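You operate a simulated robot arm through the tools that you are given. There is no shell and no other tool. Be economical: measure what you need, move in short steps, check, and stop when the job is done.

You are at the controls of a simulated two-armed robot. One attempt, no reset.

Task
Pick up the black hand scanner with one hand, pass it to the other hand and put it on the top of the service cupboard.

Only the result counts: the job must be done as asked and must still hold three seconds after the hand-in. Knocking over, shifting, dropping, spilling or breaking anything else fails it.

Robot
Two 7-joint arms with two-finger parallel grippers on one trunk, on a base that drives. Base frame: it is fixed to the floor where the robot stands at the start and does not move with it; the origin is under the middle of the robot, x ahead of it, y to its left, z up. Lengths are in m, angles in rad, forces in N, time in s.
The left shoulder is at the start at [0.07, 0.134, 1.301], the right one opposite. With the tool pointing down near the work surface each hand reaches from about 0.1 to 0.64 m from the robot's upright axis, wherever it stands, measured 20 degrees to its own side. Places, roughly: top of the service cupboard [-0.1, -2.9, 0.9]. Payload 1.57 kg a hand.
Tool frame (each hand has its own): the origin (TCP) lies between the finger pads and is the grasp point; the fingertips stand 0.03 m ahead of it; z points along the fingers, y is the line along which they close. The gripper opens to 0.08 m. The fingers are 0.017 m wide and 0.012 m thick; the gripper's body (0.04 by 0.082 m) begins 0.08 m behind the TCP.
Orientation is told as [roll, pitch, yaw] about the base's x, y, z axes, in that order, counted from this pose: with the fingers straight down and closing along the base's y, the tool's x points along the base's -x, its y along +y and its z along -z.

Tools
- The arms move only by the tool nudge_tool. It takes "left_series", "right_series" or both (then of equal length, played together; a hand with none holds still); each is a list of rows, each an object of numbers (a shift or turn left out is 0, a gripper value left out holds the last): "dx", "dy", "dz": the shift along the tool's x, y, z in m; "ax", "ay", "az": the turn, a rotation vector about the tool's x, y, z in rad. In form: [{"dx": .., "dy": .., "dz": .., "ax": .., "ay": .., "az": ..}, ...]. A call has 1 to 20 rows; each row shifts and turns the commanded pose from where the row before left it, along the tool's axes as they then stand. "left_grip" and "right_grip" are, for a hand that has rows, the opening, from 0 (shut) to 1 (fully open), set as the call begins (left out, the last holds). Each row takes 0.2 s and may step no farther than 0.05 m and 0.15 rad from the row before; otherwise, or with a gripper value out of range, the whole call is refused. A pose out of reach is approached as far as the arm can. The call stops where the force on the tool passes 40 N (or 10 N more than at its start, if that is more) or the arm is blocked; 0.2 s more then pass. Each finger travels about 0.153 m/s and halts on what it meets, pressing with about 43 N; the grip force reading is that of the motor and also rises with nothing between the fingers. The clock runs only during rows and for 0.2 s after the last one: add rows that do not move to give the fingers time. The reply holds the time, the measured pose of the TCP, the force on the tool along the base axes, the opening and the grip force, in the units named above and with some noise, with the torque about the TCP (base axes, N m) and any sound that the robot's microphone picked up, and new pictures: "pictures" is both (left out), scene, wrist or none (wrist: the cameras of the hands that moved).
- Cameras (640 x 400 px; columns grow to the right, rows downward): "scene" is now at [0.1432, 0.0214, 1.5505]; the picture's right is [0.21, -0.98, 0.00], its down [-0.37, -0.08, -0.93] and it looks along [0.91, 0.19, -0.38] (base axes); focal length 275 px, centre (320, 200). "left" rides on the left gripper at [0.072, 0.007, -0.122] in its tool frame; the picture's right is [-0.09, 1.00, 0.00], its down [-0.84, -0.08, -0.54] and it looks along [-0.54, -0.05, 0.84] (tool axes); focal length 238 px, centre (320, 200). "right" rides on the right gripper at [0.072, -0.007, -0.122] in its tool frame; the picture's right is [0.09, 1.00, 0.00], its down [-0.84, 0.08, -0.54] and it looks along [-0.54, 0.05, 0.84] (tool axes); focal length 238 px, centre (320, 200). There is no depth. A picture from a camera that has moved, and an enlarged one, comes with that camera's place and axes in the base frame and with its lens.
- slide_trunk(by): slides the trunk up (or, below 0, down) by that many m; the arms and the scene camera ride with it, the base frame stays. It gives what a move gives, with no picture.
- roll_base(legs): drives the robot by 1 to 6 legs, each [ahead, left, turn to the left] in m, m and rad, along the robot's own axes; the way and the turn of a leg run together, so that a leg with both is an arc; at most 1.5 m and 3.142 rad a leg. The arms and the cameras ride along, it lands a little off, and it stops where it bumps. It gives what a move gives, and a new picture of the scene camera.
- aim_head(pan, tilt): turns the head with the scene camera to pan (to the left, within 1.501 rad either way) and tilt (down, from -0.506 to 1.204), counted from straight ahead of the robot. It gives what a move gives, and a new picture of the scene camera.
- close_up(camera, box): a new picture of the part [left, top, right, bottom] of that camera's present view, enlarged. It takes no simulated time.
- hand_in(): hands the job in; it is judged then, once.

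Go step by step. Nothing tells you exact positions but the pictures and the camera data: compare them with the known pose of the tool, close in by small moves and look again before you grip or let go. The budget is 120 turns and 260 pictures, counting those below and the enlarged ones. Unless the task says otherwise, let go and move clear before handing in, and close with one line.

The tools are called after "Call:" as name(argument=value, ...) on one line, values as JSON. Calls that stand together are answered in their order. nudge_tool: Moves the arms, as the interface text tells. Its arguments: {"type":"object","properties":{"left_series":{"type":"array"},"left_grip":{"type":"number"},"right_series":{"type":"array"},"right_grip":{"type":"number"},"pictures":{"type":"string","enum":["both","scene","wrist","none"]}},"required":[]} The other tools are called the same way: slide_trunk (by) slides the trunk up or down; roll_base (legs) drives the base; aim_head (pan, tilt) turns the head that bears the scene camera; close_up (camera, box) takes an enlarged picture of a part of a camera's view; hand_in () hands the job in.

At the start:

```text
clock: 0.0
left_ee_pos: [0.3254, 0.2159, 1.4138]
left_tool_rot: [0.0, 0.001, 0.002]
left_wrist_force: [0.7, -0.2, -0.9]
left_torque: [-0.01, 0.0, -0.01]
left_grip_width: 0.0802
left_grip_force: 0.1
right_ee_pos: [0.4089, -0.1266, 1.4651]
right_tool_rot: [0.001, 0.001, 0.001]
right_wrist_force: [0.4, 0.1, 0.9]
right_torque: [0.0, -0.02, 0.0]
right_grip_width: 0.0799
right_grip_force: 0.0
trunk travel left (down, up): [-0.875, 0.065]
robot x, y, heading: [0.0011, -0.002, 0.001]
head pan, tilt: [0.211, 0.386]
```

scene: 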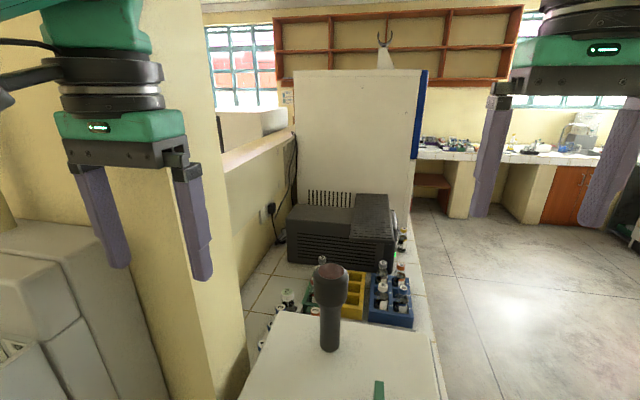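
right: 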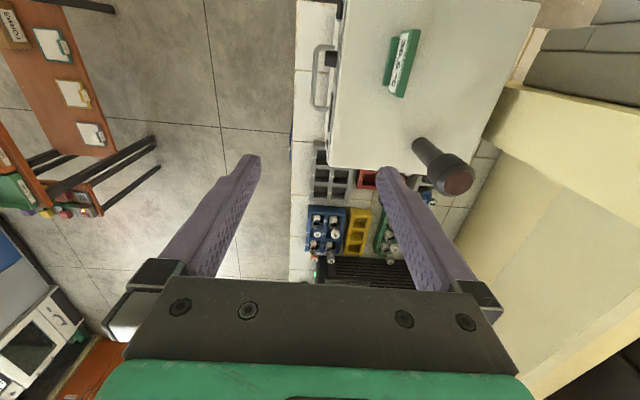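
left: 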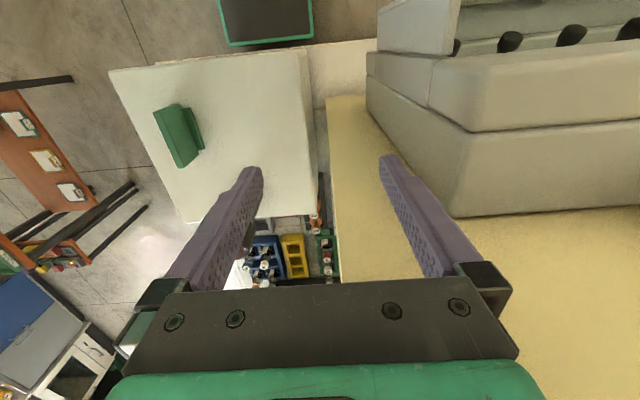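

The dark scanner stands upright on a white cabinet ahead of me, with a green sign next to it. I'll look closer from the head and both wrist cameras to locate it.

Call:
close_up(camera="scene", box=[230, 220, 450, 400])

Call:
close_up(camera="right", box=[320, 0, 540, 220])

Call:
aim_head(pan=0.1, tilt=0.8)

```text
2.22 times, centred on (340, 310) of scene
camera zoom: at [0.1432, 0.0214, 1.5505], right [0.21, -0.98, 0.0], down [-0.37, -0.08, -0.93], along [0.91, 0.19, -0.38], focal length 611 px, centre (276, -44)
```

zoom: 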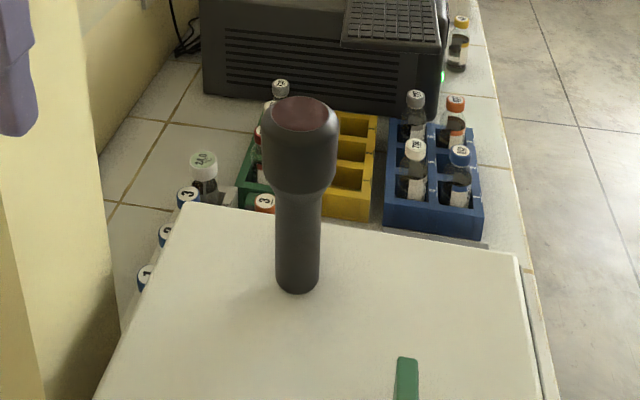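

```text
1.82 times, centred on (430, 110) of right
camera zoom: at [0.3367, -0.1317, 1.587], right [-0.09, 1.0, 0.0], down [0.84, 0.08, 0.54], along [0.54, 0.05, -0.84], focal length 433 px, centre (120, 364)
```

zoom: 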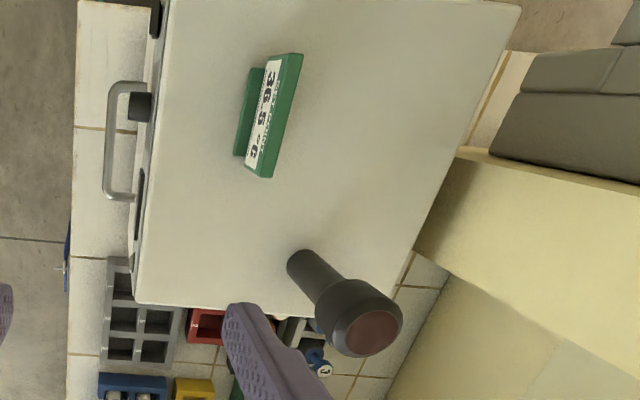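

```text
clock: 0.9
left_ee_pos: [0.3256, 0.2162, 1.4146]
left_tool_rot: [0.0, 0.0, 0.002]
left_wrist_force: [0.5, 0.7, 0.7]
left_torque: [0.0, -0.02, 0.0]
left_grip_width: 0.08
left_grip_force: 0.1
right_ee_pos: [0.4082, -0.1254, 1.465]
right_tool_rot: [0.002, 0.0, 0.001]
right_wrist_force: [0.4, 0.3, 0.3]
right_torque: [-0.02, 0.01, -0.03]
right_grip_width: 0.0799
right_grip_force: 0.0
trunk travel left (down, up): [-0.875, 0.065]
robot x, y, heading: [-0.0006, -0.0031, 0.001]
head pan, tilt: [0.099, 0.799]
camera scene: at [0.1327, 0.0101, 1.5142], right [0.1, -0.99, 0.0], down [-0.71, -0.07, -0.7], along [0.69, 0.07, -0.72], focal length 275 px, centre (320, 200)
```

scene: 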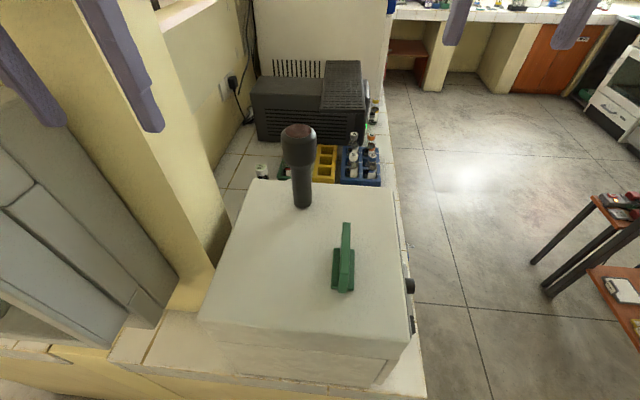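

I triangulate the scanner base at about [0.485, 0.076, 1.136]. It is about 0.15 tall, with a handle about 0.035 across and a head about 0.053 across, above z 1.225. Before I choose the grasps I'll look at the cupboard to the right.

Call:
aim_head(pan=-1.5, tilt=0.3)

Call:
close_up(camera="scene", box=[160, 100, 480, 300])

```text
clock: 2.5
left_ee_pos: [0.3248, 0.2155, 1.4144]
left_tool_rot: [0.0, 0.0, 0.003]
left_wrist_force: [-0.2, -0.5, -0.9]
left_torque: [-0.02, -0.03, 0.01]
left_grip_width: 0.0801
left_grip_force: 0.0
right_ee_pos: [0.4093, -0.1254, 1.4647]
right_tool_rot: [0.002, -0.001, 0.0]
right_wrist_force: [-0.4, -0.7, 0.5]
right_torque: [0.01, 0.0, 0.0]
right_grip_width: 0.0798
right_grip_force: 0.2
trunk travel left (down, up): [-0.875, 0.065]
robot x, y, heading: [-0.0032, -0.0028, 0.001]
head pan, tilt: [-1.499, 0.3]
camera scene: at [0.0592, -0.0911, 1.5585], right [-1.0, -0.07, 0.0], down [-0.02, 0.3, -0.96], along [0.07, -0.95, -0.3], focal length 275 px, centre (320, 200)
```

scene: 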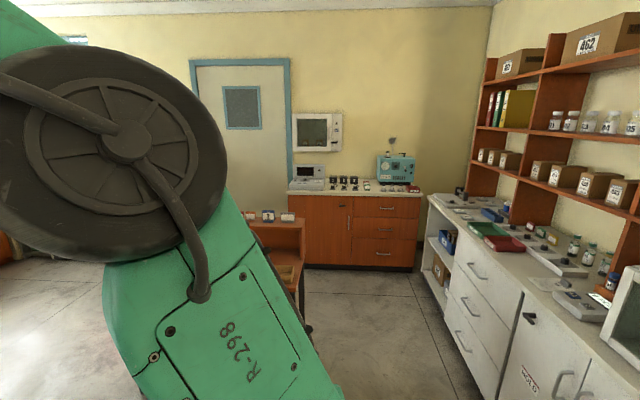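

```text
2.00 times, centred on (320, 200) of scene
camera zoom: at [0.0592, -0.0911, 1.5585], right [-1.0, -0.07, 0.0], down [-0.02, 0.3, -0.96], along [0.07, -0.95, -0.3], focal length 550 px, centre (320, 200)
```

zoom: 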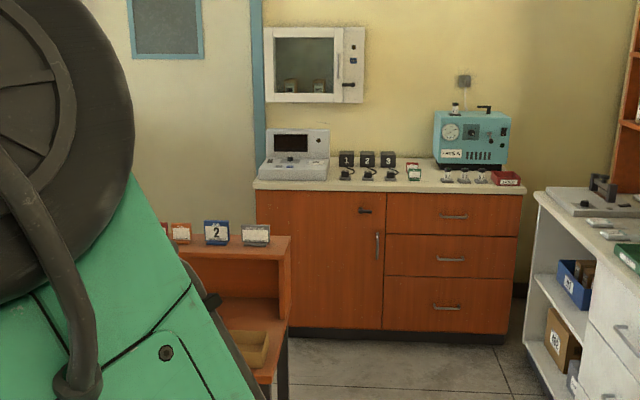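

The cupboard is the orange one at the far right, and its front strip has free space. My plan is a left-hand grip on the handle, tilted in from behind. Then the right hand takes the head from above, which makes for an easy upright placement. First I'll pre-position the left hand.

Call:
aim_head(pan=0.1, tilt=0.75)

Call:
nudge_tool(left_series=[{"dx": -0.035, "dy": 0, "az": 0.117}, {"dx": -0.04, "az": 0.117}, {"az": 0.116}, {"dy": -0.035, "ay": -0.142}, {"dy": -0.035, "ay": -0.142}, {"dy": -0.03, "ay": -0.142}, {"ay": -0.142}, {"ay": -0.142}, {"ay": -0.14}, {}], left_grip=1)

```text
clock: 4.2
left_ee_pos: [0.325, 0.2148, 1.415]
left_tool_rot: [0.001, 0.001, 0.002]
left_wrist_force: [0.3, 0.7, 0.0]
left_torque: [0.0, 0.0, 0.0]
left_grip_width: 0.0796
left_grip_force: 0.1
right_ee_pos: [0.4087, -0.1236, 1.4646]
right_tool_rot: [0.002, -0.001, 0.001]
right_wrist_force: [1.5, 0.3, -0.1]
right_torque: [-0.02, 0.0, 0.02]
right_grip_width: 0.0799
right_grip_force: 0.0
trunk travel left (down, up): [-0.875, 0.065]
robot x, y, heading: [-0.0022, -0.0022, 0.002]
head pan, tilt: [0.099, 0.75]
camera scene: at [0.135, 0.0102, 1.5181], right [0.1, -1.0, 0.0], down [-0.68, -0.07, -0.73], along [0.73, 0.07, -0.68], focal length 275 px, centre (320, 200)
```

scene: 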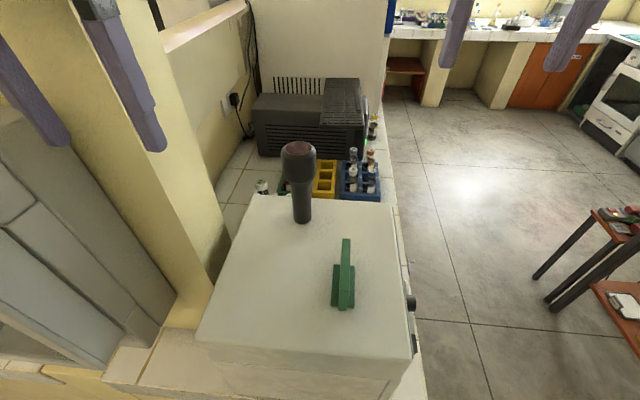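

```text
clock: 4.5
left_ee_pos: [0.3231, 0.2175, 1.4173]
left_tool_rot: [0.001, 0.0, -0.031]
left_wrist_force: [-1.0, 0.0, 0.5]
left_torque: [-0.03, -0.02, -0.01]
left_grip_width: 0.08
left_grip_force: 0.0
right_ee_pos: [0.4007, -0.1235, 1.4671]
right_tool_rot: [0.001, -0.006, 0.0]
right_wrist_force: [-1.1, -0.1, -0.1]
right_torque: [-0.02, -0.02, 0.0]
right_grip_width: 0.0801
right_grip_force: 0.1
trunk travel left (down, up): [-0.875, 0.065]
robot x, y, heading: [-0.0022, 0.0021, -0.001]
head pan, tilt: [0.099, 0.75]
stopped in row 1 (left hand): the force on the tool passed its limit at 59 N (the readings are from after the stop); the commanded pose is now the measured one
camera scene: at [0.127, 0.012, 1.5189], right [0.1, -0.99, 0.0], down [-0.67, -0.07, -0.73], along [0.73, 0.07, -0.68], focal length 275 px, centre (320, 200)
camera left: at [0.2519, 0.2265, 1.5382], right [0.12, 0.99, 0.0], down [0.83, -0.1, 0.54], along [0.54, -0.06, -0.84], focal length 238 px, centre (320, 200)
```

scene: 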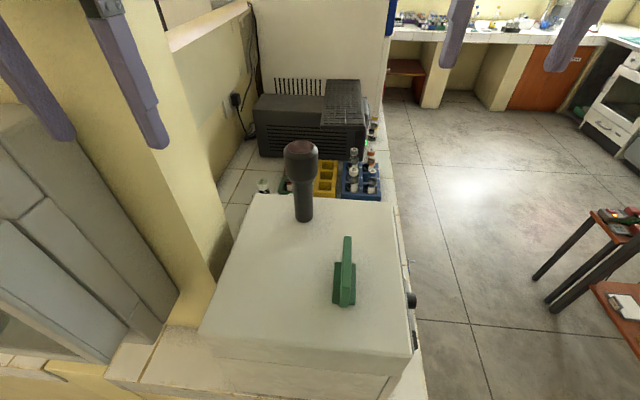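
left: 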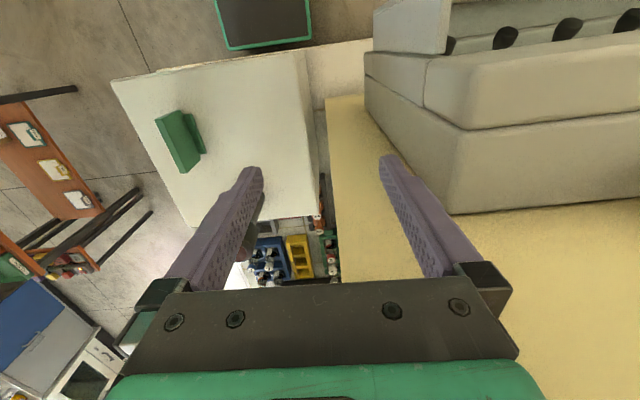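

The left hand touched the yellow column beside it when it moved forward. I'll back off a little and shift right, away from the column, before turning.

Call:
nudge_tool(left_series=[{"dx": 0.02}, {"dy": -0.03}, {"dy": -0.03}, {"dy": -0.03}, {}], pictures="scene")

```text
clock: 5.7
left_ee_pos: [0.3072, 0.1289, 1.4156]
left_tool_rot: [0.001, 0.006, -0.029]
left_wrist_force: [-0.3, 0.4, 0.5]
left_torque: [0.0, 0.0, -0.03]
left_grip_width: 0.0801
left_grip_force: 0.1
right_ee_pos: [0.4074, -0.1229, 1.4647]
right_tool_rot: [0.0, -0.001, -0.001]
right_wrist_force: [0.6, 0.3, 0.1]
right_torque: [-0.01, -0.03, -0.02]
right_grip_width: 0.0799
right_grip_force: 0.1
trunk travel left (down, up): [-0.875, 0.065]
robot x, y, heading: [0.0001, 0.0008, 0.002]
head pan, tilt: [0.099, 0.75]
camera scene: at [0.1336, 0.0117, 1.5182], right [0.1, -0.99, 0.0], down [-0.68, -0.07, -0.73], along [0.73, 0.07, -0.68], focal length 275 px, centre (320, 200)
```

scene: 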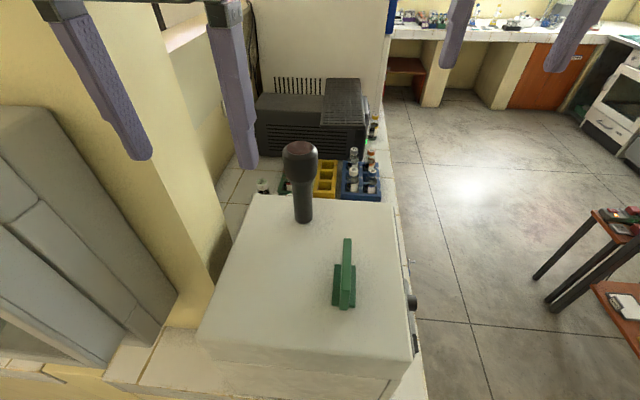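

There is no contact now. I'll tilt the left hand with only a slight yaw to keep it off the column, while it drifts toward the pre-grasp spot.

Call:
nudge_tool(left_series=[{"dy": -0.02, "az": 0.12}, {"dy": -0.018, "ay": -0.142}, {"ay": -0.142}, {"ay": -0.142}, {"ay": -0.142}, {"ay": -0.142}, {"ay": -0.14}, {}])

```text
clock: 7.5
left_ee_pos: [0.3067, 0.0908, 1.4182]
left_tool_rot: [-0.026, -0.841, -0.126]
left_wrist_force: [-0.4, 0.0, -0.3]
left_torque: [-0.02, 0.02, 0.04]
left_grip_width: 0.0799
left_grip_force: 0.0
right_ee_pos: [0.4105, -0.1269, 1.4632]
right_tool_rot: [0.002, -0.001, 0.0]
right_wrist_force: [0.0, 0.3, 0.4]
right_torque: [-0.04, -0.02, 0.02]
right_grip_width: 0.0801
right_grip_force: 0.1
trunk travel left (down, up): [-0.875, 0.065]
robot x, y, heading: [-0.0018, -0.0038, 0.0]
head pan, tilt: [0.099, 0.75]
camera scene: at [0.102, 0.0198, 1.4835], right [0.35, -0.94, 0.0], down [-0.89, -0.33, -0.31], along [0.29, 0.11, -0.95], focal length 275 px, centre (320, 200)
camera left: at [0.1715, 0.1168, 1.4451], right [0.21, 0.98, 0.05], down [0.14, -0.08, 0.99], along [0.97, -0.2, -0.16], focal length 238 px, centre (320, 200)
```

scene: 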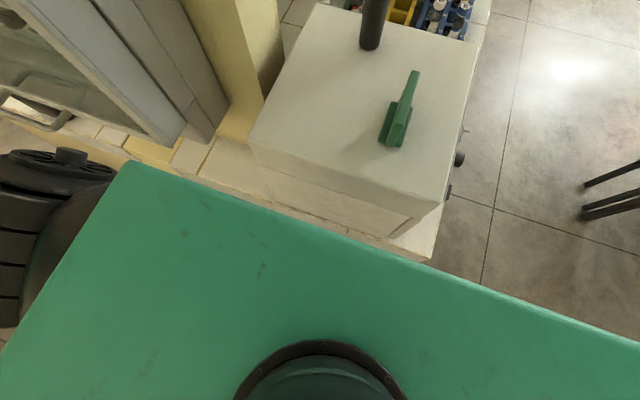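
left: 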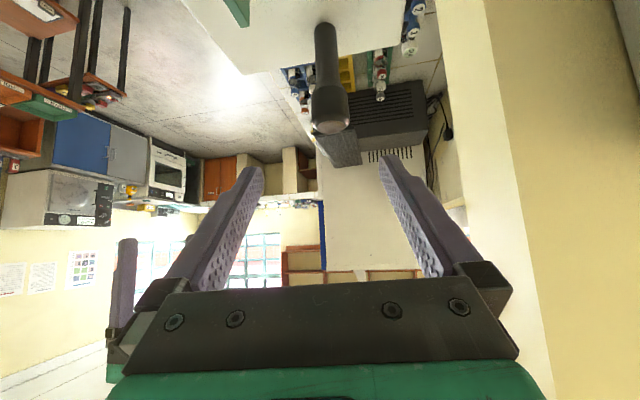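

The left forearm seems to be crowding the head camera, since the camera's direction shifted. The scanner still triangulates to about [0.485, 0.075]. I'll move the hand forward and down to the pre-grasp point, which takes the arm off the head.

Call:
nudge_tool(left_series=[{"dx": 0.014, "dz": 0.04, "dy": 0.003}, {"dx": 0.014, "dz": 0.04, "dy": 0.003}, {"dx": 0.014, "dz": 0.04, "dy": 0.003}, {"dx": 0.014, "dz": 0.04, "dy": 0.002}, {}])

```text
clock: 8.7
left_ee_pos: [0.3469, 0.0477, 1.3623]
left_tool_rot: [-0.004, -0.834, -0.138]
left_wrist_force: [0.0, 0.6, -0.3]
left_torque: [-0.01, 0.0, 0.0]
left_grip_width: 0.0801
left_grip_force: 0.1
left hand out of reach, approached as far as the arm can: row 1, 2, 3, 4
right_ee_pos: [0.4127, -0.1268, 1.4638]
right_tool_rot: [0.002, 0.001, -0.001]
right_wrist_force: [0.3, -0.5, 0.7]
right_torque: [-0.01, 0.0, -0.01]
right_grip_width: 0.0802
right_grip_force: 0.0
trunk travel left (down, up): [-0.875, 0.065]
robot x, y, heading: [0.0005, 0.0002, 0.001]
head pan, tilt: [0.099, 0.75]
camera scene: at [0.1054, 0.0131, 1.4834], right [0.25, -0.97, 0.0], down [-0.92, -0.23, -0.31], along [0.3, 0.08, -0.95], focal length 275 px, centre (320, 200)
camera left: at [0.2118, 0.0751, 1.3913], right [0.2, 0.98, 0.07], down [0.15, -0.1, 0.98], along [0.97, -0.19, -0.16], focal length 238 px, centre (320, 200)
```

scene: 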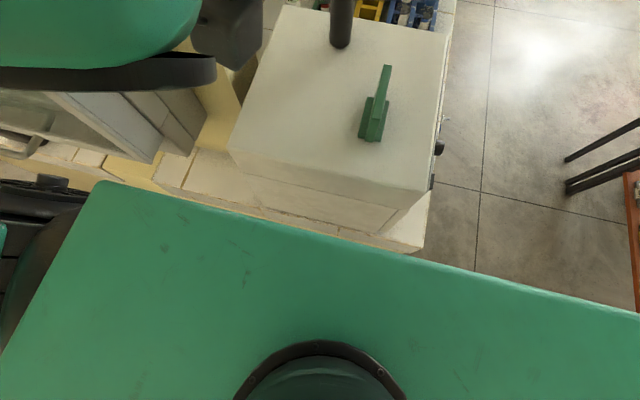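
left: 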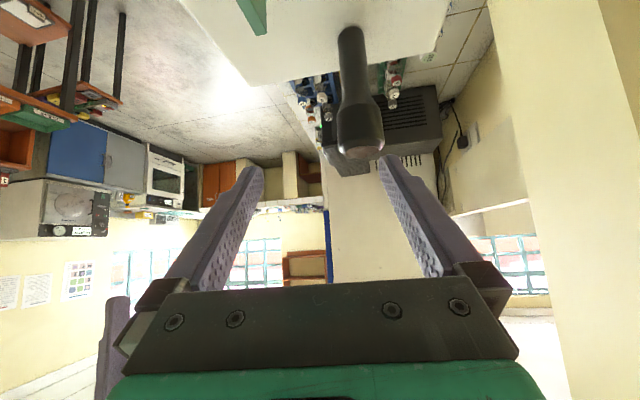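

The wrist is folded too close to the shoulder, so the reach falls short. Nothing is near the hand, so I'll back the base away to give the arm room.

Call:
roll_base(legs=[[-0.1, 0, 0], [-0.1, 0, 0]])

```text
clock: 10.6
left_ee_pos: [0.1544, 0.0494, 1.3619]
left_tool_rot: [-0.006, -0.827, -0.138]
left_wrist_force: [0.9, 0.7, 0.0]
left_torque: [0.01, 0.04, 0.01]
left_grip_width: 0.0801
left_grip_force: 0.1
right_ee_pos: [0.2195, -0.1256, 1.4614]
right_tool_rot: [0.001, 0.006, -0.003]
right_wrist_force: [0.9, 0.3, -0.3]
right_torque: [0.02, 0.05, 0.0]
right_grip_width: 0.08
right_grip_force: 0.0
trunk travel left (down, up): [-0.875, 0.065]
robot x, y, heading: [-0.2006, -0.0009, 0.001]
head pan, tilt: [0.099, 0.75]
camera scene: at [-0.0858, 0.0155, 1.4839], right [0.26, -0.97, 0.0], down [-0.91, -0.24, -0.33], along [0.32, 0.09, -0.94], focal length 275 px, centre (320, 200)
```

scene: 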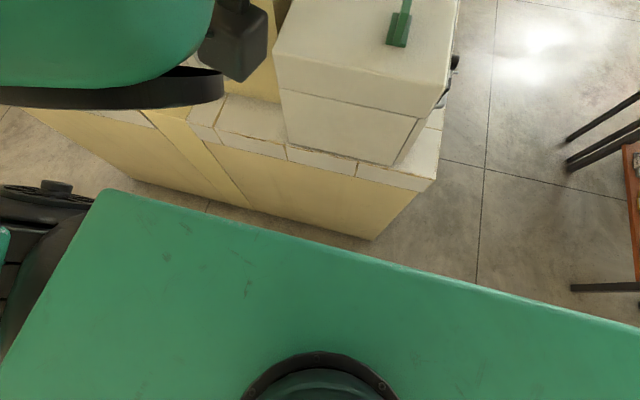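

Now the arm has room, so I'll drive the left hand to the pre-grasp pose behind the scanner.

Call:
nudge_tool(left_series=[{"dx": -0.014, "dz": 0.039, "dy": 0.012}, {"dx": -0.014, "dz": 0.039, "dy": 0.012}, {"dx": -0.014, "dz": 0.039, "dy": 0.012}, {"dx": -0.014, "dz": 0.039, "dy": 0.012}, {"dx": -0.014, "dz": 0.039, "dy": 0.012}, {}])

```text
clock: 12.0
left_ee_pos: [0.344, 0.0821, 1.284]
left_tool_rot: [-0.006, -0.836, -0.14]
left_wrist_force: [-0.4, 0.4, -0.2]
left_torque: [0.04, -0.02, 0.01]
left_grip_width: 0.0801
left_grip_force: 0.0
right_ee_pos: [0.2099, -0.1248, 1.4652]
right_tool_rot: [0.001, -0.001, -0.003]
right_wrist_force: [0.3, -0.4, -0.5]
right_torque: [-0.01, -0.01, -0.06]
right_grip_width: 0.0801
right_grip_force: 0.0
trunk travel left (down, up): [-0.875, 0.065]
robot x, y, heading: [-0.1988, 0.0036, -0.001]
head pan, tilt: [0.099, 0.75]
camera scene: at [-0.0653, 0.0102, 1.5181], right [0.1, -0.99, 0.0], down [-0.68, -0.07, -0.73], along [0.73, 0.07, -0.68], focal length 275 px, centre (320, 200)
camera left: at [0.2087, 0.1089, 1.3121], right [0.2, 0.98, 0.07], down [0.15, -0.1, 0.98], along [0.97, -0.19, -0.16], focal length 238 px, centre (320, 200)
```

scene: 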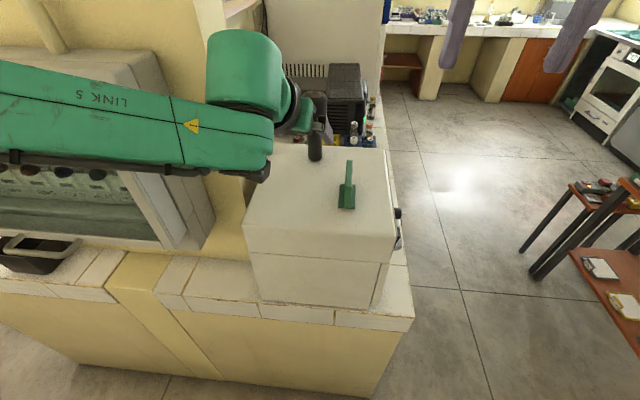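
left: 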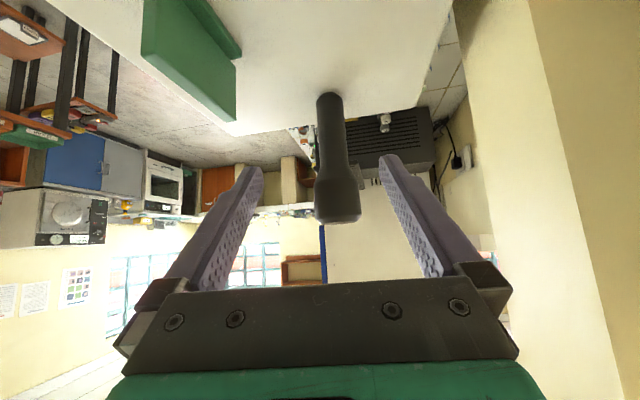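

The head camera is clear again. The scanner reads [0.486, 0.076], with the handle spanning z 1.136 to 1.235. I'll align and close in part of the way.

Call:
nudge_tool(left_series=[{"dx": -0.009, "dz": 0.03, "dy": 0.007}, {"dx": -0.009, "dz": 0.03, "dy": 0.007}, {"dz": 0.03}, {}])

```text
clock: 13.0
left_ee_pos: [0.4247, 0.0832, 1.2369]
left_tool_rot: [-0.005, -0.835, -0.139]
left_wrist_force: [-0.6, -0.8, -0.7]
left_torque: [0.0, 0.0, 0.0]
left_grip_width: 0.08
left_grip_force: 0.0
right_ee_pos: [0.2079, -0.1243, 1.4627]
right_tool_rot: [0.003, -0.001, -0.004]
right_wrist_force: [-0.2, 0.0, 0.3]
right_torque: [0.01, 0.01, 0.01]
right_grip_width: 0.0801
right_grip_force: 0.1
trunk travel left (down, up): [-0.875, 0.065]
robot x, y, heading: [-0.1965, -0.0009, 0.005]
head pan, tilt: [0.099, 0.75]
camera scene: at [-0.0657, 0.0101, 1.5182], right [0.1, -0.99, 0.0], down [-0.68, -0.07, -0.73], along [0.73, 0.07, -0.68], focal length 275 px, centre (320, 200)
camera left: at [0.2886, 0.1098, 1.2643], right [0.2, 0.98, 0.07], down [0.15, -0.1, 0.98], along [0.97, -0.19, -0.16], focal length 238 px, centre (320, 200)
```

scene: 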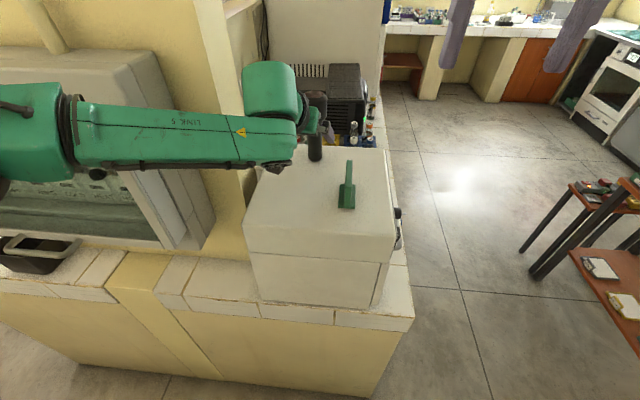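
left: 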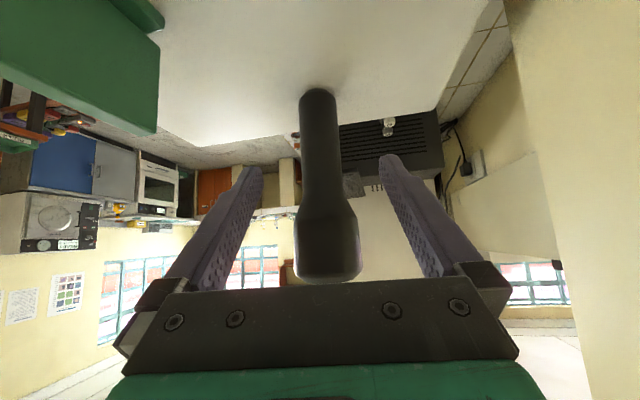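

The scanner is well centred between the fingers, so I'll advance the rest of the way along the tool axis.

Call:
nudge_tool(left_series=[{"dz": 0.022, "dy": 0.001}, {"dz": 0.022}, {"dz": 0.02}, {"dz": 0.02}, {}])

Call:
close_up(camera="scene", box=[230, 40, 410, 240])

```text
clock: 14.2
left_ee_pos: [0.4559, 0.1019, 1.1866]
left_tool_rot: [-0.005, -0.836, -0.14]
left_wrist_force: [-0.8, 0.4, -1.2]
left_torque: [0.0, -0.01, 0.0]
left_grip_width: 0.08
left_grip_force: 0.0
left hand out of reach, approached as far as the arm can: row 2, 3, 4
right_ee_pos: [0.2097, -0.1257, 1.464]
right_tool_rot: [0.001, 0.003, 0.0]
right_wrist_force: [0.8, -0.8, -0.3]
right_torque: [-0.03, -0.03, 0.0]
right_grip_width: 0.0797
right_grip_force: 0.1
trunk travel left (down, up): [-0.875, 0.065]
robot x, y, heading: [-0.1985, -0.0008, -0.001]
head pan, tilt: [0.099, 0.75]
camera scene: at [-0.0647, 0.0102, 1.5181], right [0.1, -0.99, 0.0], down [-0.68, -0.07, -0.73], along [0.73, 0.07, -0.68], focal length 275 px, centre (320, 200)
camera left: at [0.3195, 0.1285, 1.2151], right [0.2, 0.98, 0.06], down [0.15, -0.1, 0.98], along [0.97, -0.19, -0.16], focal length 238 px, centre (320, 200)
```

scene: 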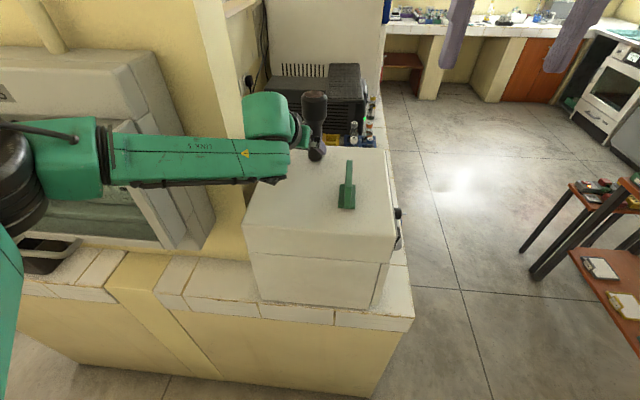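
left: 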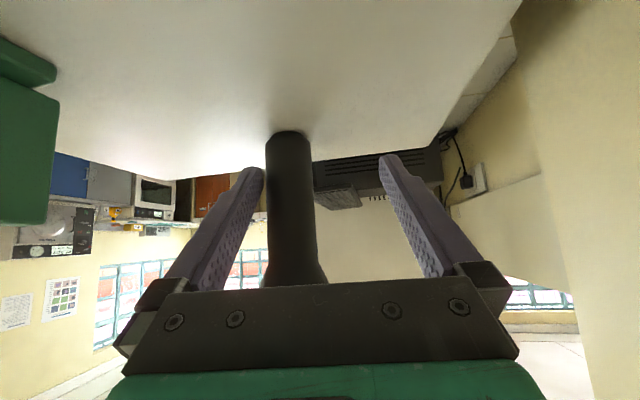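

```text
2.00 times, centred on (320, 140) of scene
camera zoom: at [-0.0647, 0.0102, 1.5181], right [0.1, -0.99, 0.0], down [-0.68, -0.07, -0.73], along [0.73, 0.07, -0.68], focal length 550 px, centre (320, 320)
```

zoom: 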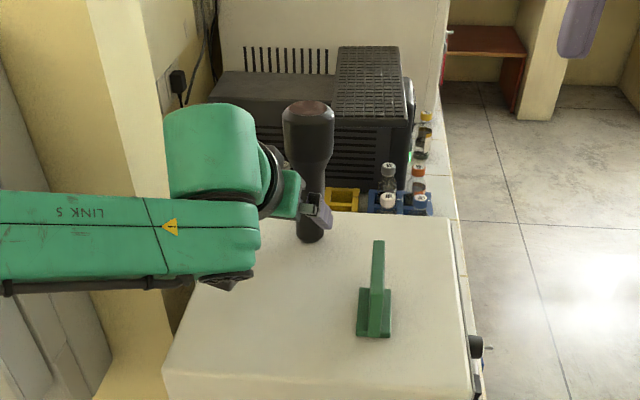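

The arm hit its reach limit and drifted left, with no contact. I'll back out a bit, roll the base 0.07 m forward, and approach again.

Call:
nudge_tool(left_series=[{"dz": -0.03}, {"dz": -0.04}, {"dz": -0.04, "dy": -0.01}, {"dy": -0.01}], pictures="none")

Call:
roll_base(legs=[[0.07, 0, 0]])

```text
clock: 15.2
left_ee_pos: [0.3681, 0.0924, 1.2613]
left_tool_rot: [-0.003, -0.833, -0.141]
left_wrist_force: [0.5, 0.0, 0.2]
left_torque: [0.02, -0.01, -0.03]
left_grip_width: 0.0801
left_grip_force: 0.3
right_ee_pos: [0.2102, -0.1274, 1.4638]
right_tool_rot: [0.003, 0.001, -0.001]
right_wrist_force: [0.6, 0.3, 0.4]
right_torque: [-0.02, 0.0, 0.03]
right_grip_width: 0.0799
right_grip_force: 0.2
trunk travel left (down, up): [-0.875, 0.065]
robot x, y, heading: [-0.2031, 0.0008, 0.004]
head pan, tilt: [0.099, 0.75]
```

```text
clock: 16.2
left_ee_pos: [0.4277, 0.094, 1.2655]
left_tool_rot: [-0.003, -0.844, -0.14]
left_wrist_force: [-1.4, 0.4, 0.3]
left_torque: [0.01, -0.05, 0.01]
left_grip_width: 0.0803
left_grip_force: 0.1
right_ee_pos: [0.2673, -0.1248, 1.4671]
right_tool_rot: [0.002, -0.008, 0.0]
right_wrist_force: [-1.2, 0.0, 0.8]
right_torque: [-0.01, -0.11, 0.03]
right_grip_width: 0.0803
right_grip_force: 0.0
trunk travel left (down, up): [-0.875, 0.065]
robot x, y, heading: [-0.1319, 0.0022, 0.002]
head pan, tilt: [0.099, 0.75]
camera scene: at [-0.008, 0.0105, 1.5193], right [0.1, -0.99, 0.0], down [-0.67, -0.07, -0.74], along [0.73, 0.07, -0.68], focal length 275 px, centre (320, 200)
```

scene: 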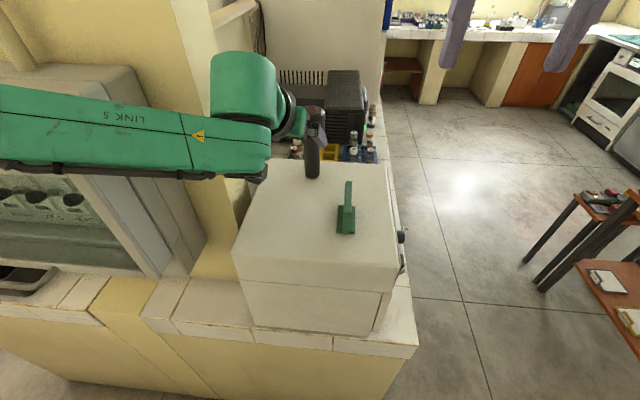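

The base moved up by 0.07 m. I'll align sideways first, then approach in short steps.

Call:
nudge_tool(left_series=[{"dy": -0.011}, {"dx": 0.025}, {"dz": 0.02}, {}], pictures="wrist")

```text
clock: 17.2
left_ee_pos: [0.439, 0.0839, 1.2265]
left_tool_rot: [-0.006, -0.831, -0.139]
left_wrist_force: [0.7, 0.4, -0.3]
left_torque: [0.03, -0.02, -0.03]
left_grip_width: 0.0803
left_grip_force: 0.1
right_ee_pos: [0.2826, -0.1257, 1.4633]
right_tool_rot: [0.003, 0.003, -0.002]
right_wrist_force: [-0.3, 0.9, 0.5]
right_torque: [-0.02, 0.02, 0.02]
right_grip_width: 0.0799
right_grip_force: 0.2
trunk travel left (down, up): [-0.875, 0.065]
robot x, y, heading: [-0.1324, -0.0006, 0.003]
head pan, tilt: [0.099, 0.75]
camera left: at [0.3032, 0.1102, 1.2554], right [0.2, 0.98, 0.06], down [0.15, -0.1, 0.98], along [0.97, -0.19, -0.17], focal length 238 px, centre (320, 200)
```

left: 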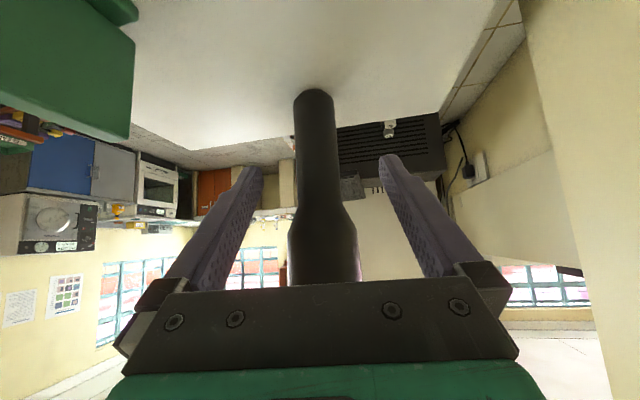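

It is centred, so I'll make the final advance.

Call:
nudge_tool(left_series=[{"dz": 0.022, "dy": -0.0015}, {"dz": 0.022}, {"dz": 0.022}, {}])

```text
clock: 18.2
left_ee_pos: [0.4808, 0.0752, 1.1867]
left_tool_rot: [-0.005, -0.837, -0.141]
left_wrist_force: [-0.2, 0.2, 1.0]
left_torque: [0.0, 0.01, -0.03]
left_grip_width: 0.0801
left_grip_force: 0.2
right_ee_pos: [0.2784, -0.1253, 1.4651]
right_tool_rot: [0.002, 0.0, -0.002]
right_wrist_force: [-0.5, 0.1, 0.3]
right_torque: [-0.05, -0.03, -0.04]
right_grip_width: 0.08
right_grip_force: 0.0
trunk travel left (down, up): [-0.875, 0.065]
robot x, y, heading: [-0.1302, 0.0005, -0.001]
head pan, tilt: [0.099, 0.75]
camera scene: at [0.0034, 0.0103, 1.5182], right [0.1, -0.99, 0.0], down [-0.68, -0.07, -0.73], along [0.73, 0.07, -0.68], focal length 275 px, centre (320, 200)
camera left: at [0.3443, 0.1021, 1.2135], right [0.2, 0.98, 0.07], down [0.15, -0.1, 0.98], along [0.97, -0.19, -0.16], focal length 238 px, centre (320, 200)
```

scene: 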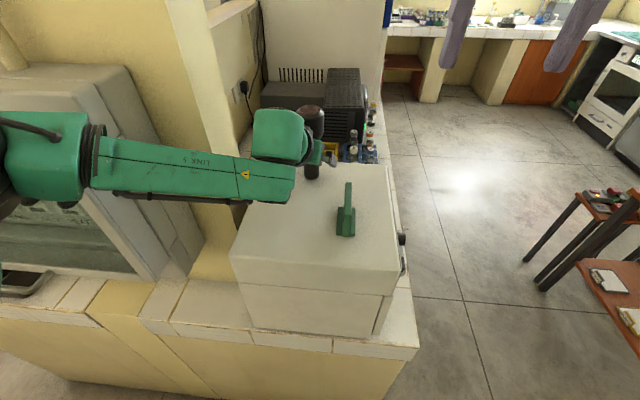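
left: 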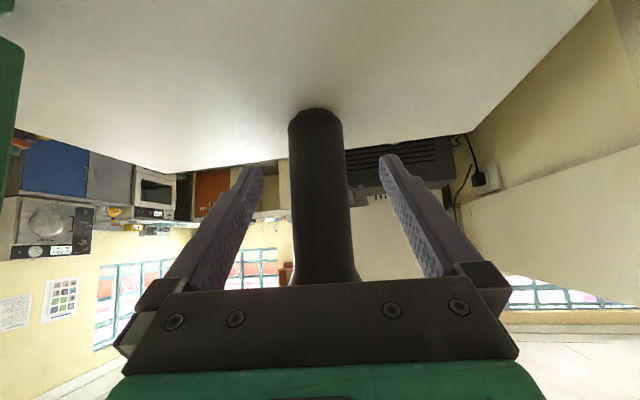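

The fingers straddle the handle, with the TCP about 5 mm short of its axis, so I'll close.

Call:
nudge_tool(left_series=[{"dz": 0.004}, {}, {}, {}], left_grip=0, pictures="wrist")

```text
clock: 19.2
left_ee_pos: [0.4853, 0.0738, 1.1839]
left_tool_rot: [-0.005, -0.838, -0.139]
left_wrist_force: [1.8, 0.3, 5.8]
left_torque: [0.13, -0.03, 0.0]
left_grip_width: 0.0324
left_grip_force: 40.8
right_ee_pos: [0.2784, -0.1254, 1.4644]
right_tool_rot: [0.001, 0.002, -0.003]
right_wrist_force: [-0.6, 0.3, 0.1]
right_torque: [-0.01, -0.02, -0.01]
right_grip_width: 0.0801
right_grip_force: 0.1
trunk travel left (down, up): [-0.875, 0.065]
robot x, y, heading: [-0.1285, -0.0024, -0.004]
head pan, tilt: [0.099, 0.75]
camera left: at [0.348, 0.1012, 1.2116], right [0.2, 0.98, 0.07], down [0.14, -0.1, 0.98], along [0.97, -0.19, -0.16], focal length 238 px, centre (320, 200)
```

left: 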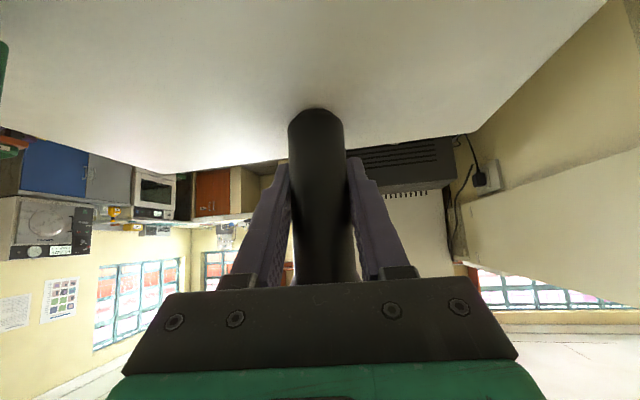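

The scanner is gripped at width 0.032. I'll lift it straight up.

Call:
nudge_tool(left_series=[{"dx": -0.0075, "dz": -0.0067}, {"dx": -0.0186, "dz": -0.0168}, {"dx": -0.0186, "dz": -0.0168}, {"dx": -0.0186, "dz": -0.0168}, {}])

```text
clock: 20.4
left_ee_pos: [0.4845, 0.0745, 1.2673]
left_tool_rot: [-0.005, -0.837, -0.139]
left_wrist_force: [1.0, 0.4, -0.7]
left_torque: [0.01, -0.03, 0.0]
left_grip_width: 0.0322
left_grip_force: 40.6
right_ee_pos: [0.2798, -0.1256, 1.4642]
right_tool_rot: [0.002, 0.0, -0.002]
right_wrist_force: [0.4, -0.6, -1.0]
right_torque: [0.01, 0.01, 0.0]
right_grip_width: 0.08
right_grip_force: 0.0
trunk travel left (down, up): [-0.875, 0.065]
robot x, y, heading: [-0.1283, -0.002, 0.002]
head pan, tilt: [0.099, 0.75]
camera scene: at [0.005, 0.0103, 1.5181], right [0.1, -0.99, 0.0], down [-0.68, -0.07, -0.73], along [0.73, 0.07, -0.68], focal length 275 px, centre (320, 200)
camera left: at [0.3494, 0.1026, 1.2947], right [0.2, 0.98, 0.06], down [0.15, -0.1, 0.98], along [0.97, -0.19, -0.16], focal length 238 px, centre (320, 200)
```

scene: 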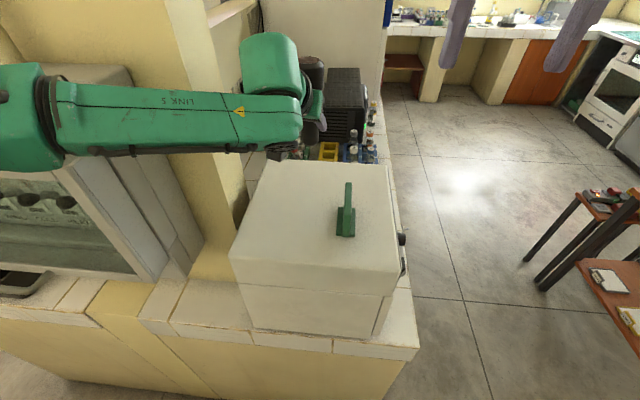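
left: 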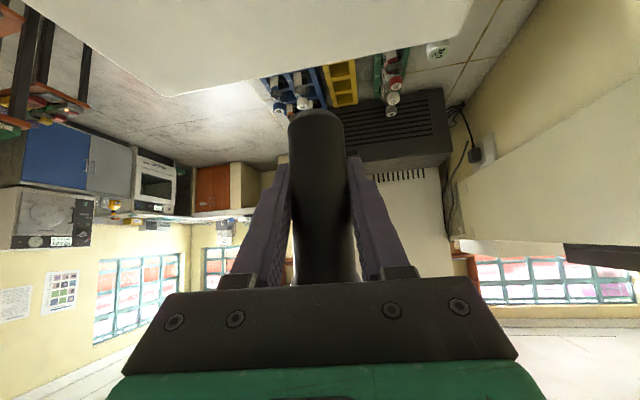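

The scanner is lifted cleanly. I'll raise the trunk for clearance over the green sign and back off. Then I'll look to the right before moving into open floor for the handover.

Call:
slide_trunk(by=0.06)

Call:
roll_base(legs=[[-0.12, 0, 0]])

Call:
aim_head(pan=-0.9, tilt=0.7)

Call:
aim_head(pan=-1.5, tilt=0.9)

```text
clock: 21.4
left_ee_pos: [0.4853, 0.0762, 1.325]
left_tool_rot: [-0.006, -0.837, -0.138]
left_wrist_force: [0.0, -0.3, -1.7]
left_torque: [-0.03, 0.0, 0.0]
left_grip_width: 0.0323
left_grip_force: 40.3
right_ee_pos: [0.2796, -0.1249, 1.5244]
right_tool_rot: [0.002, 0.001, -0.002]
right_wrist_force: [0.5, -0.8, 0.4]
right_torque: [0.08, 0.02, 0.0]
right_grip_width: 0.08
right_grip_force: 0.0
trunk travel left (down, up): [-0.935, 0.005]
robot x, y, heading: [-0.1289, 0.0037, -0.004]
head pan, tilt: [0.099, 0.75]
```

```text
clock: 22.7
left_ee_pos: [0.3721, 0.0771, 1.3218]
left_tool_rot: [-0.007, -0.83, -0.139]
left_wrist_force: [0.2, 0.0, -2.1]
left_torque: [-0.02, 0.01, 0.02]
left_grip_width: 0.0325
left_grip_force: 40.8
right_ee_pos: [0.1665, -0.1243, 1.5213]
right_tool_rot: [0.001, 0.009, 0.001]
right_wrist_force: [0.2, 0.1, -0.3]
right_torque: [0.04, 0.09, 0.0]
right_grip_width: 0.0801
right_grip_force: 0.1
trunk travel left (down, up): [-0.935, 0.005]
robot x, y, heading: [-0.2473, 0.0006, 0.002]
head pan, tilt: [0.099, 0.75]
camera scene: at [-0.1062, 0.0104, 1.5772], right [0.1, -0.99, 0.0], down [-0.68, -0.07, -0.73], along [0.72, 0.07, -0.69], focal length 275 px, centre (320, 200)
```

scene: 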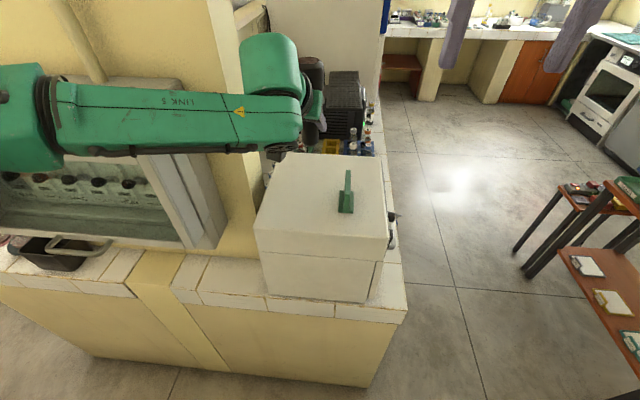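

```text
clock: 23.9
left_ee_pos: [0.3677, 0.076, 1.3267]
left_tool_rot: [-0.006, -0.835, -0.14]
left_wrist_force: [0.3, 0.0, -1.9]
left_torque: [0.0, -0.03, -0.02]
left_grip_width: 0.0324
left_grip_force: 41.0
right_ee_pos: [0.1615, -0.1249, 1.5239]
right_tool_rot: [0.002, 0.003, 0.001]
right_wrist_force: [-0.9, 0.0, 0.4]
right_torque: [0.02, -0.01, -0.01]
right_grip_width: 0.08
right_grip_force: 0.0
trunk travel left (down, up): [-0.935, 0.005]
robot x, y, heading: [-0.2464, -0.0017, 0.005]
head pan, tilt: [-0.901, 0.7]
camera scene: at [-0.1424, -0.0644, 1.5822], right [-0.78, -0.62, 0.0], down [-0.4, 0.5, -0.76], along [0.48, -0.6, -0.64], focal length 275 px, centre (320, 200)
```

scene: 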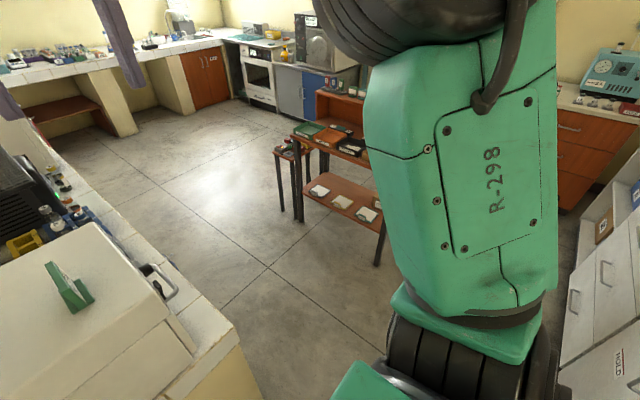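

```text
clock: 24.9
left_ee_pos: [0.365, 0.0755, 1.3268]
left_tool_rot: [-0.005, -0.836, -0.14]
left_wrist_force: [-0.9, 0.0, -1.2]
left_torque: [-0.02, -0.01, 0.0]
left_grip_width: 0.0326
left_grip_force: 40.9
right_ee_pos: [0.1603, -0.1256, 1.5241]
right_tool_rot: [0.002, 0.0, 0.0]
right_wrist_force: [0.2, 1.1, -0.1]
right_torque: [-0.06, -0.05, -0.04]
right_grip_width: 0.0799
right_grip_force: 0.1
trunk travel left (down, up): [-0.935, 0.005]
robot x, y, heading: [-0.252, 0.0, 0.004]
head pan, tilt: [-1.499, 0.901]
camera scene: at [-0.1917, -0.0732, 1.5663], right [-1.0, -0.07, 0.0], down [-0.06, 0.78, -0.62], along [0.05, -0.62, -0.78], focal length 275 px, centre (320, 200)
```

scene: 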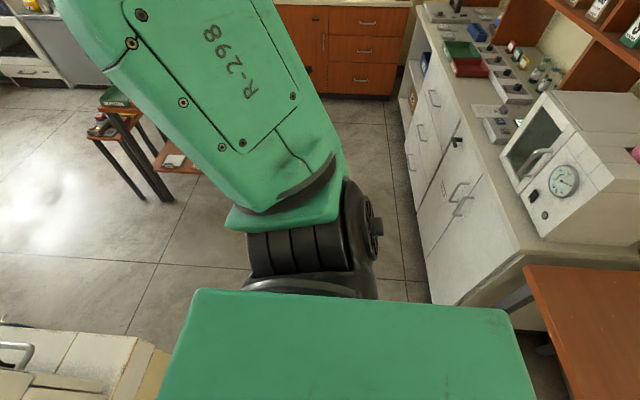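

There is open floor to the right, from the counter front at x≈-0.77 to the bench at x≈0.4. I'll strafe right away from the column, then turn to face the cupboard along -y.

Call:
roll_base(legs=[[0, -0.5, 0], [0, 0, -0.785], [0, 0, -0.785]])

Call:
aim_head(pan=0, tilt=0.5)

```text
clock: 31.9
left_ee_pos: [-0.1555, -1.115, 1.3266]
left_tool_rot: [-0.008, -0.837, -1.682]
left_wrist_force: [-0.6, 0.3, -1.2]
left_torque: [0.04, -0.02, -0.02]
left_grip_width: 0.032
left_grip_force: 40.3
right_ee_pos: [-0.3633, -0.9153, 1.5239]
right_tool_rot: [0.0, 0.001, -1.542]
right_wrist_force: [-0.3, -0.5, 0.5]
right_torque: [0.0, 0.01, 0.0]
right_grip_width: 0.08
right_grip_force: 0.1
trunk travel left (down, up): [-0.935, 0.005]
robot x, y, heading: [-0.2479, -0.503, -1.541]
head pan, tilt: [-1.499, 0.901]
camera scene: at [-0.3209, -0.5589, 1.5663], right [-0.1, 0.99, 0.0], down [0.78, 0.08, -0.62], along [-0.62, -0.06, -0.78], focal length 275 px, centre (320, 200)
```

scene: 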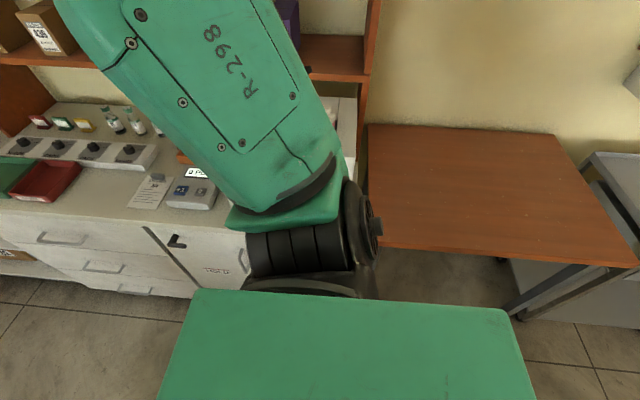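

```text
clock: 33.5
left_ee_pos: [-0.1551, -1.1158, 1.3268]
left_tool_rot: [-0.005, -0.833, -1.681]
left_wrist_force: [0.3, -0.2, -1.4]
left_torque: [0.01, -0.01, 0.01]
left_grip_width: 0.0322
left_grip_force: 40.7
right_ee_pos: [-0.3641, -0.9159, 1.5234]
right_tool_rot: [0.002, -0.001, -1.543]
right_wrist_force: [0.4, -0.1, -0.3]
right_torque: [0.0, -0.01, 0.01]
right_grip_width: 0.0799
right_grip_force: 0.1
trunk travel left (down, up): [-0.935, 0.005]
robot x, y, heading: [-0.2522, -0.5022, -1.541]
head pan, tilt: [0.0, 0.499]
camera scene: at [-0.2444, -0.6423, 1.6], right [-1.0, -0.03, 0.0], down [-0.01, 0.48, -0.88], along [0.03, -0.88, -0.48], focal length 275 px, centre (320, 200)
```

scene: 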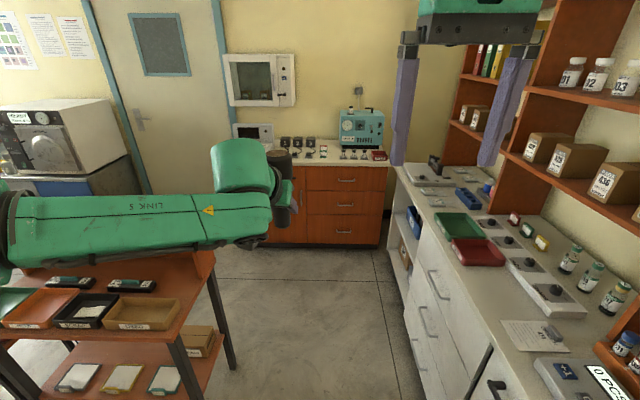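

I'm facing the cupboard with the scanner held upright. I'll bring the left hand in front of me for the handover and move the right hand clear to the side first.

Call:
nudge_tool(right_series=[{"dy": -0.03}, {"dy": -0.03, "dx": -0.02}, {"dy": -0.03, "dx": -0.03}, {"dx": -0.03}, {"dx": -0.03}, {}], left_series=[{}, {"dx": 0.0287, "dy": -0.0175, "dz": -0.003}, {"dx": 0.0287, "dy": -0.0175, "dz": -0.003}, {"dx": 0.0287, "dy": -0.0175, "dz": -0.003}, {"dx": 0.0287, "dy": -0.0175, "dz": -0.003}, {}])

```text
clock: 35.0
left_ee_pos: [-0.2135, -1.0233, 1.2527]
left_tool_rot: [-0.005, -0.838, -1.681]
left_wrist_force: [0.3, -0.6, -1.3]
left_torque: [-0.05, -0.01, 0.02]
left_grip_width: 0.0321
left_grip_force: 40.4
right_ee_pos: [-0.4215, -0.966, 1.5101]
right_tool_rot: [0.003, 0.0, -1.54]
right_wrist_force: [0.7, -0.4, -0.5]
right_torque: [0.0, 0.01, 0.02]
right_grip_width: 0.0798
right_grip_force: 0.1
right hand out of reach, approached as far as the arm can: row 3, 4, 5
trunk travel left (down, up): [-0.935, 0.005]
robot x, y, heading: [-0.2502, -0.5047, -1.542]
head pan, tilt: [0.0, 0.499]
camera scene: at [-0.244, -0.6414, 1.6001], right [-1.0, -0.03, 0.0], down [-0.01, 0.48, -0.88], along [0.03, -0.88, -0.48], focal length 275 px, centre (320, 200)
camera right: at [-0.4311, -0.8948, 1.6315], right [0.99, 0.12, 0.0], down [0.1, -0.83, 0.54], along [0.07, -0.54, -0.84], focal length 238 px, centre (320, 200)
camera left: at [-0.1908, -0.8849, 1.2792], right [0.98, -0.17, 0.06], down [-0.09, -0.15, 0.98], along [-0.16, -0.97, -0.16], focal length 238 px, centre (320, 200)
```

scene: 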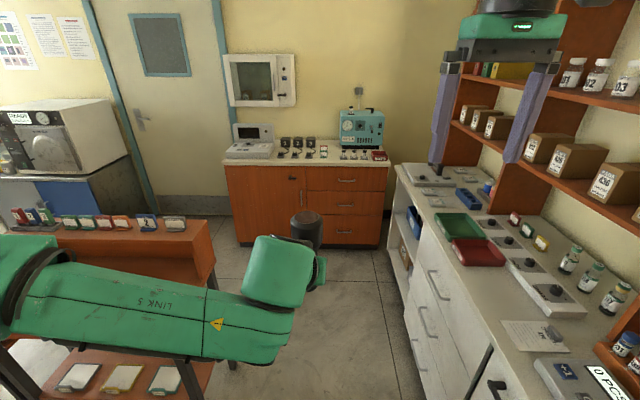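
right: 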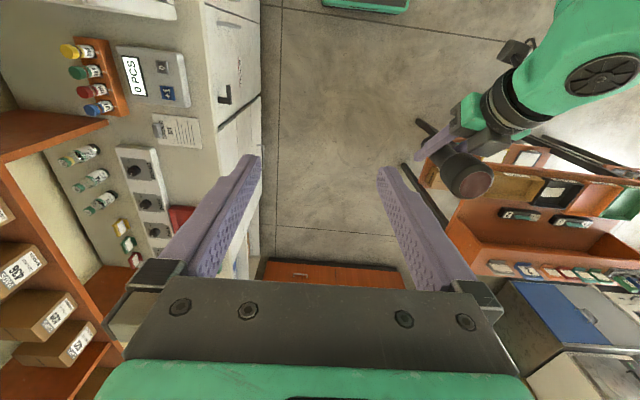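
left: 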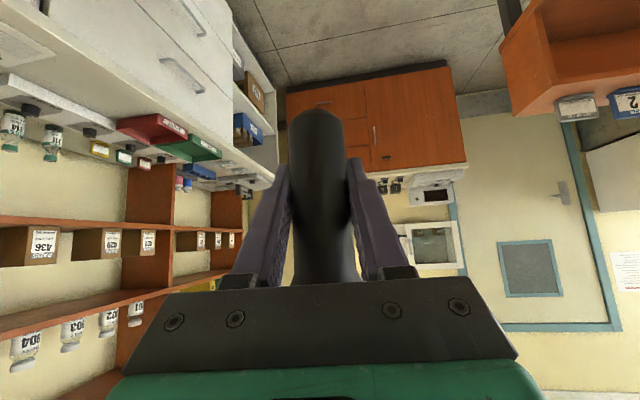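

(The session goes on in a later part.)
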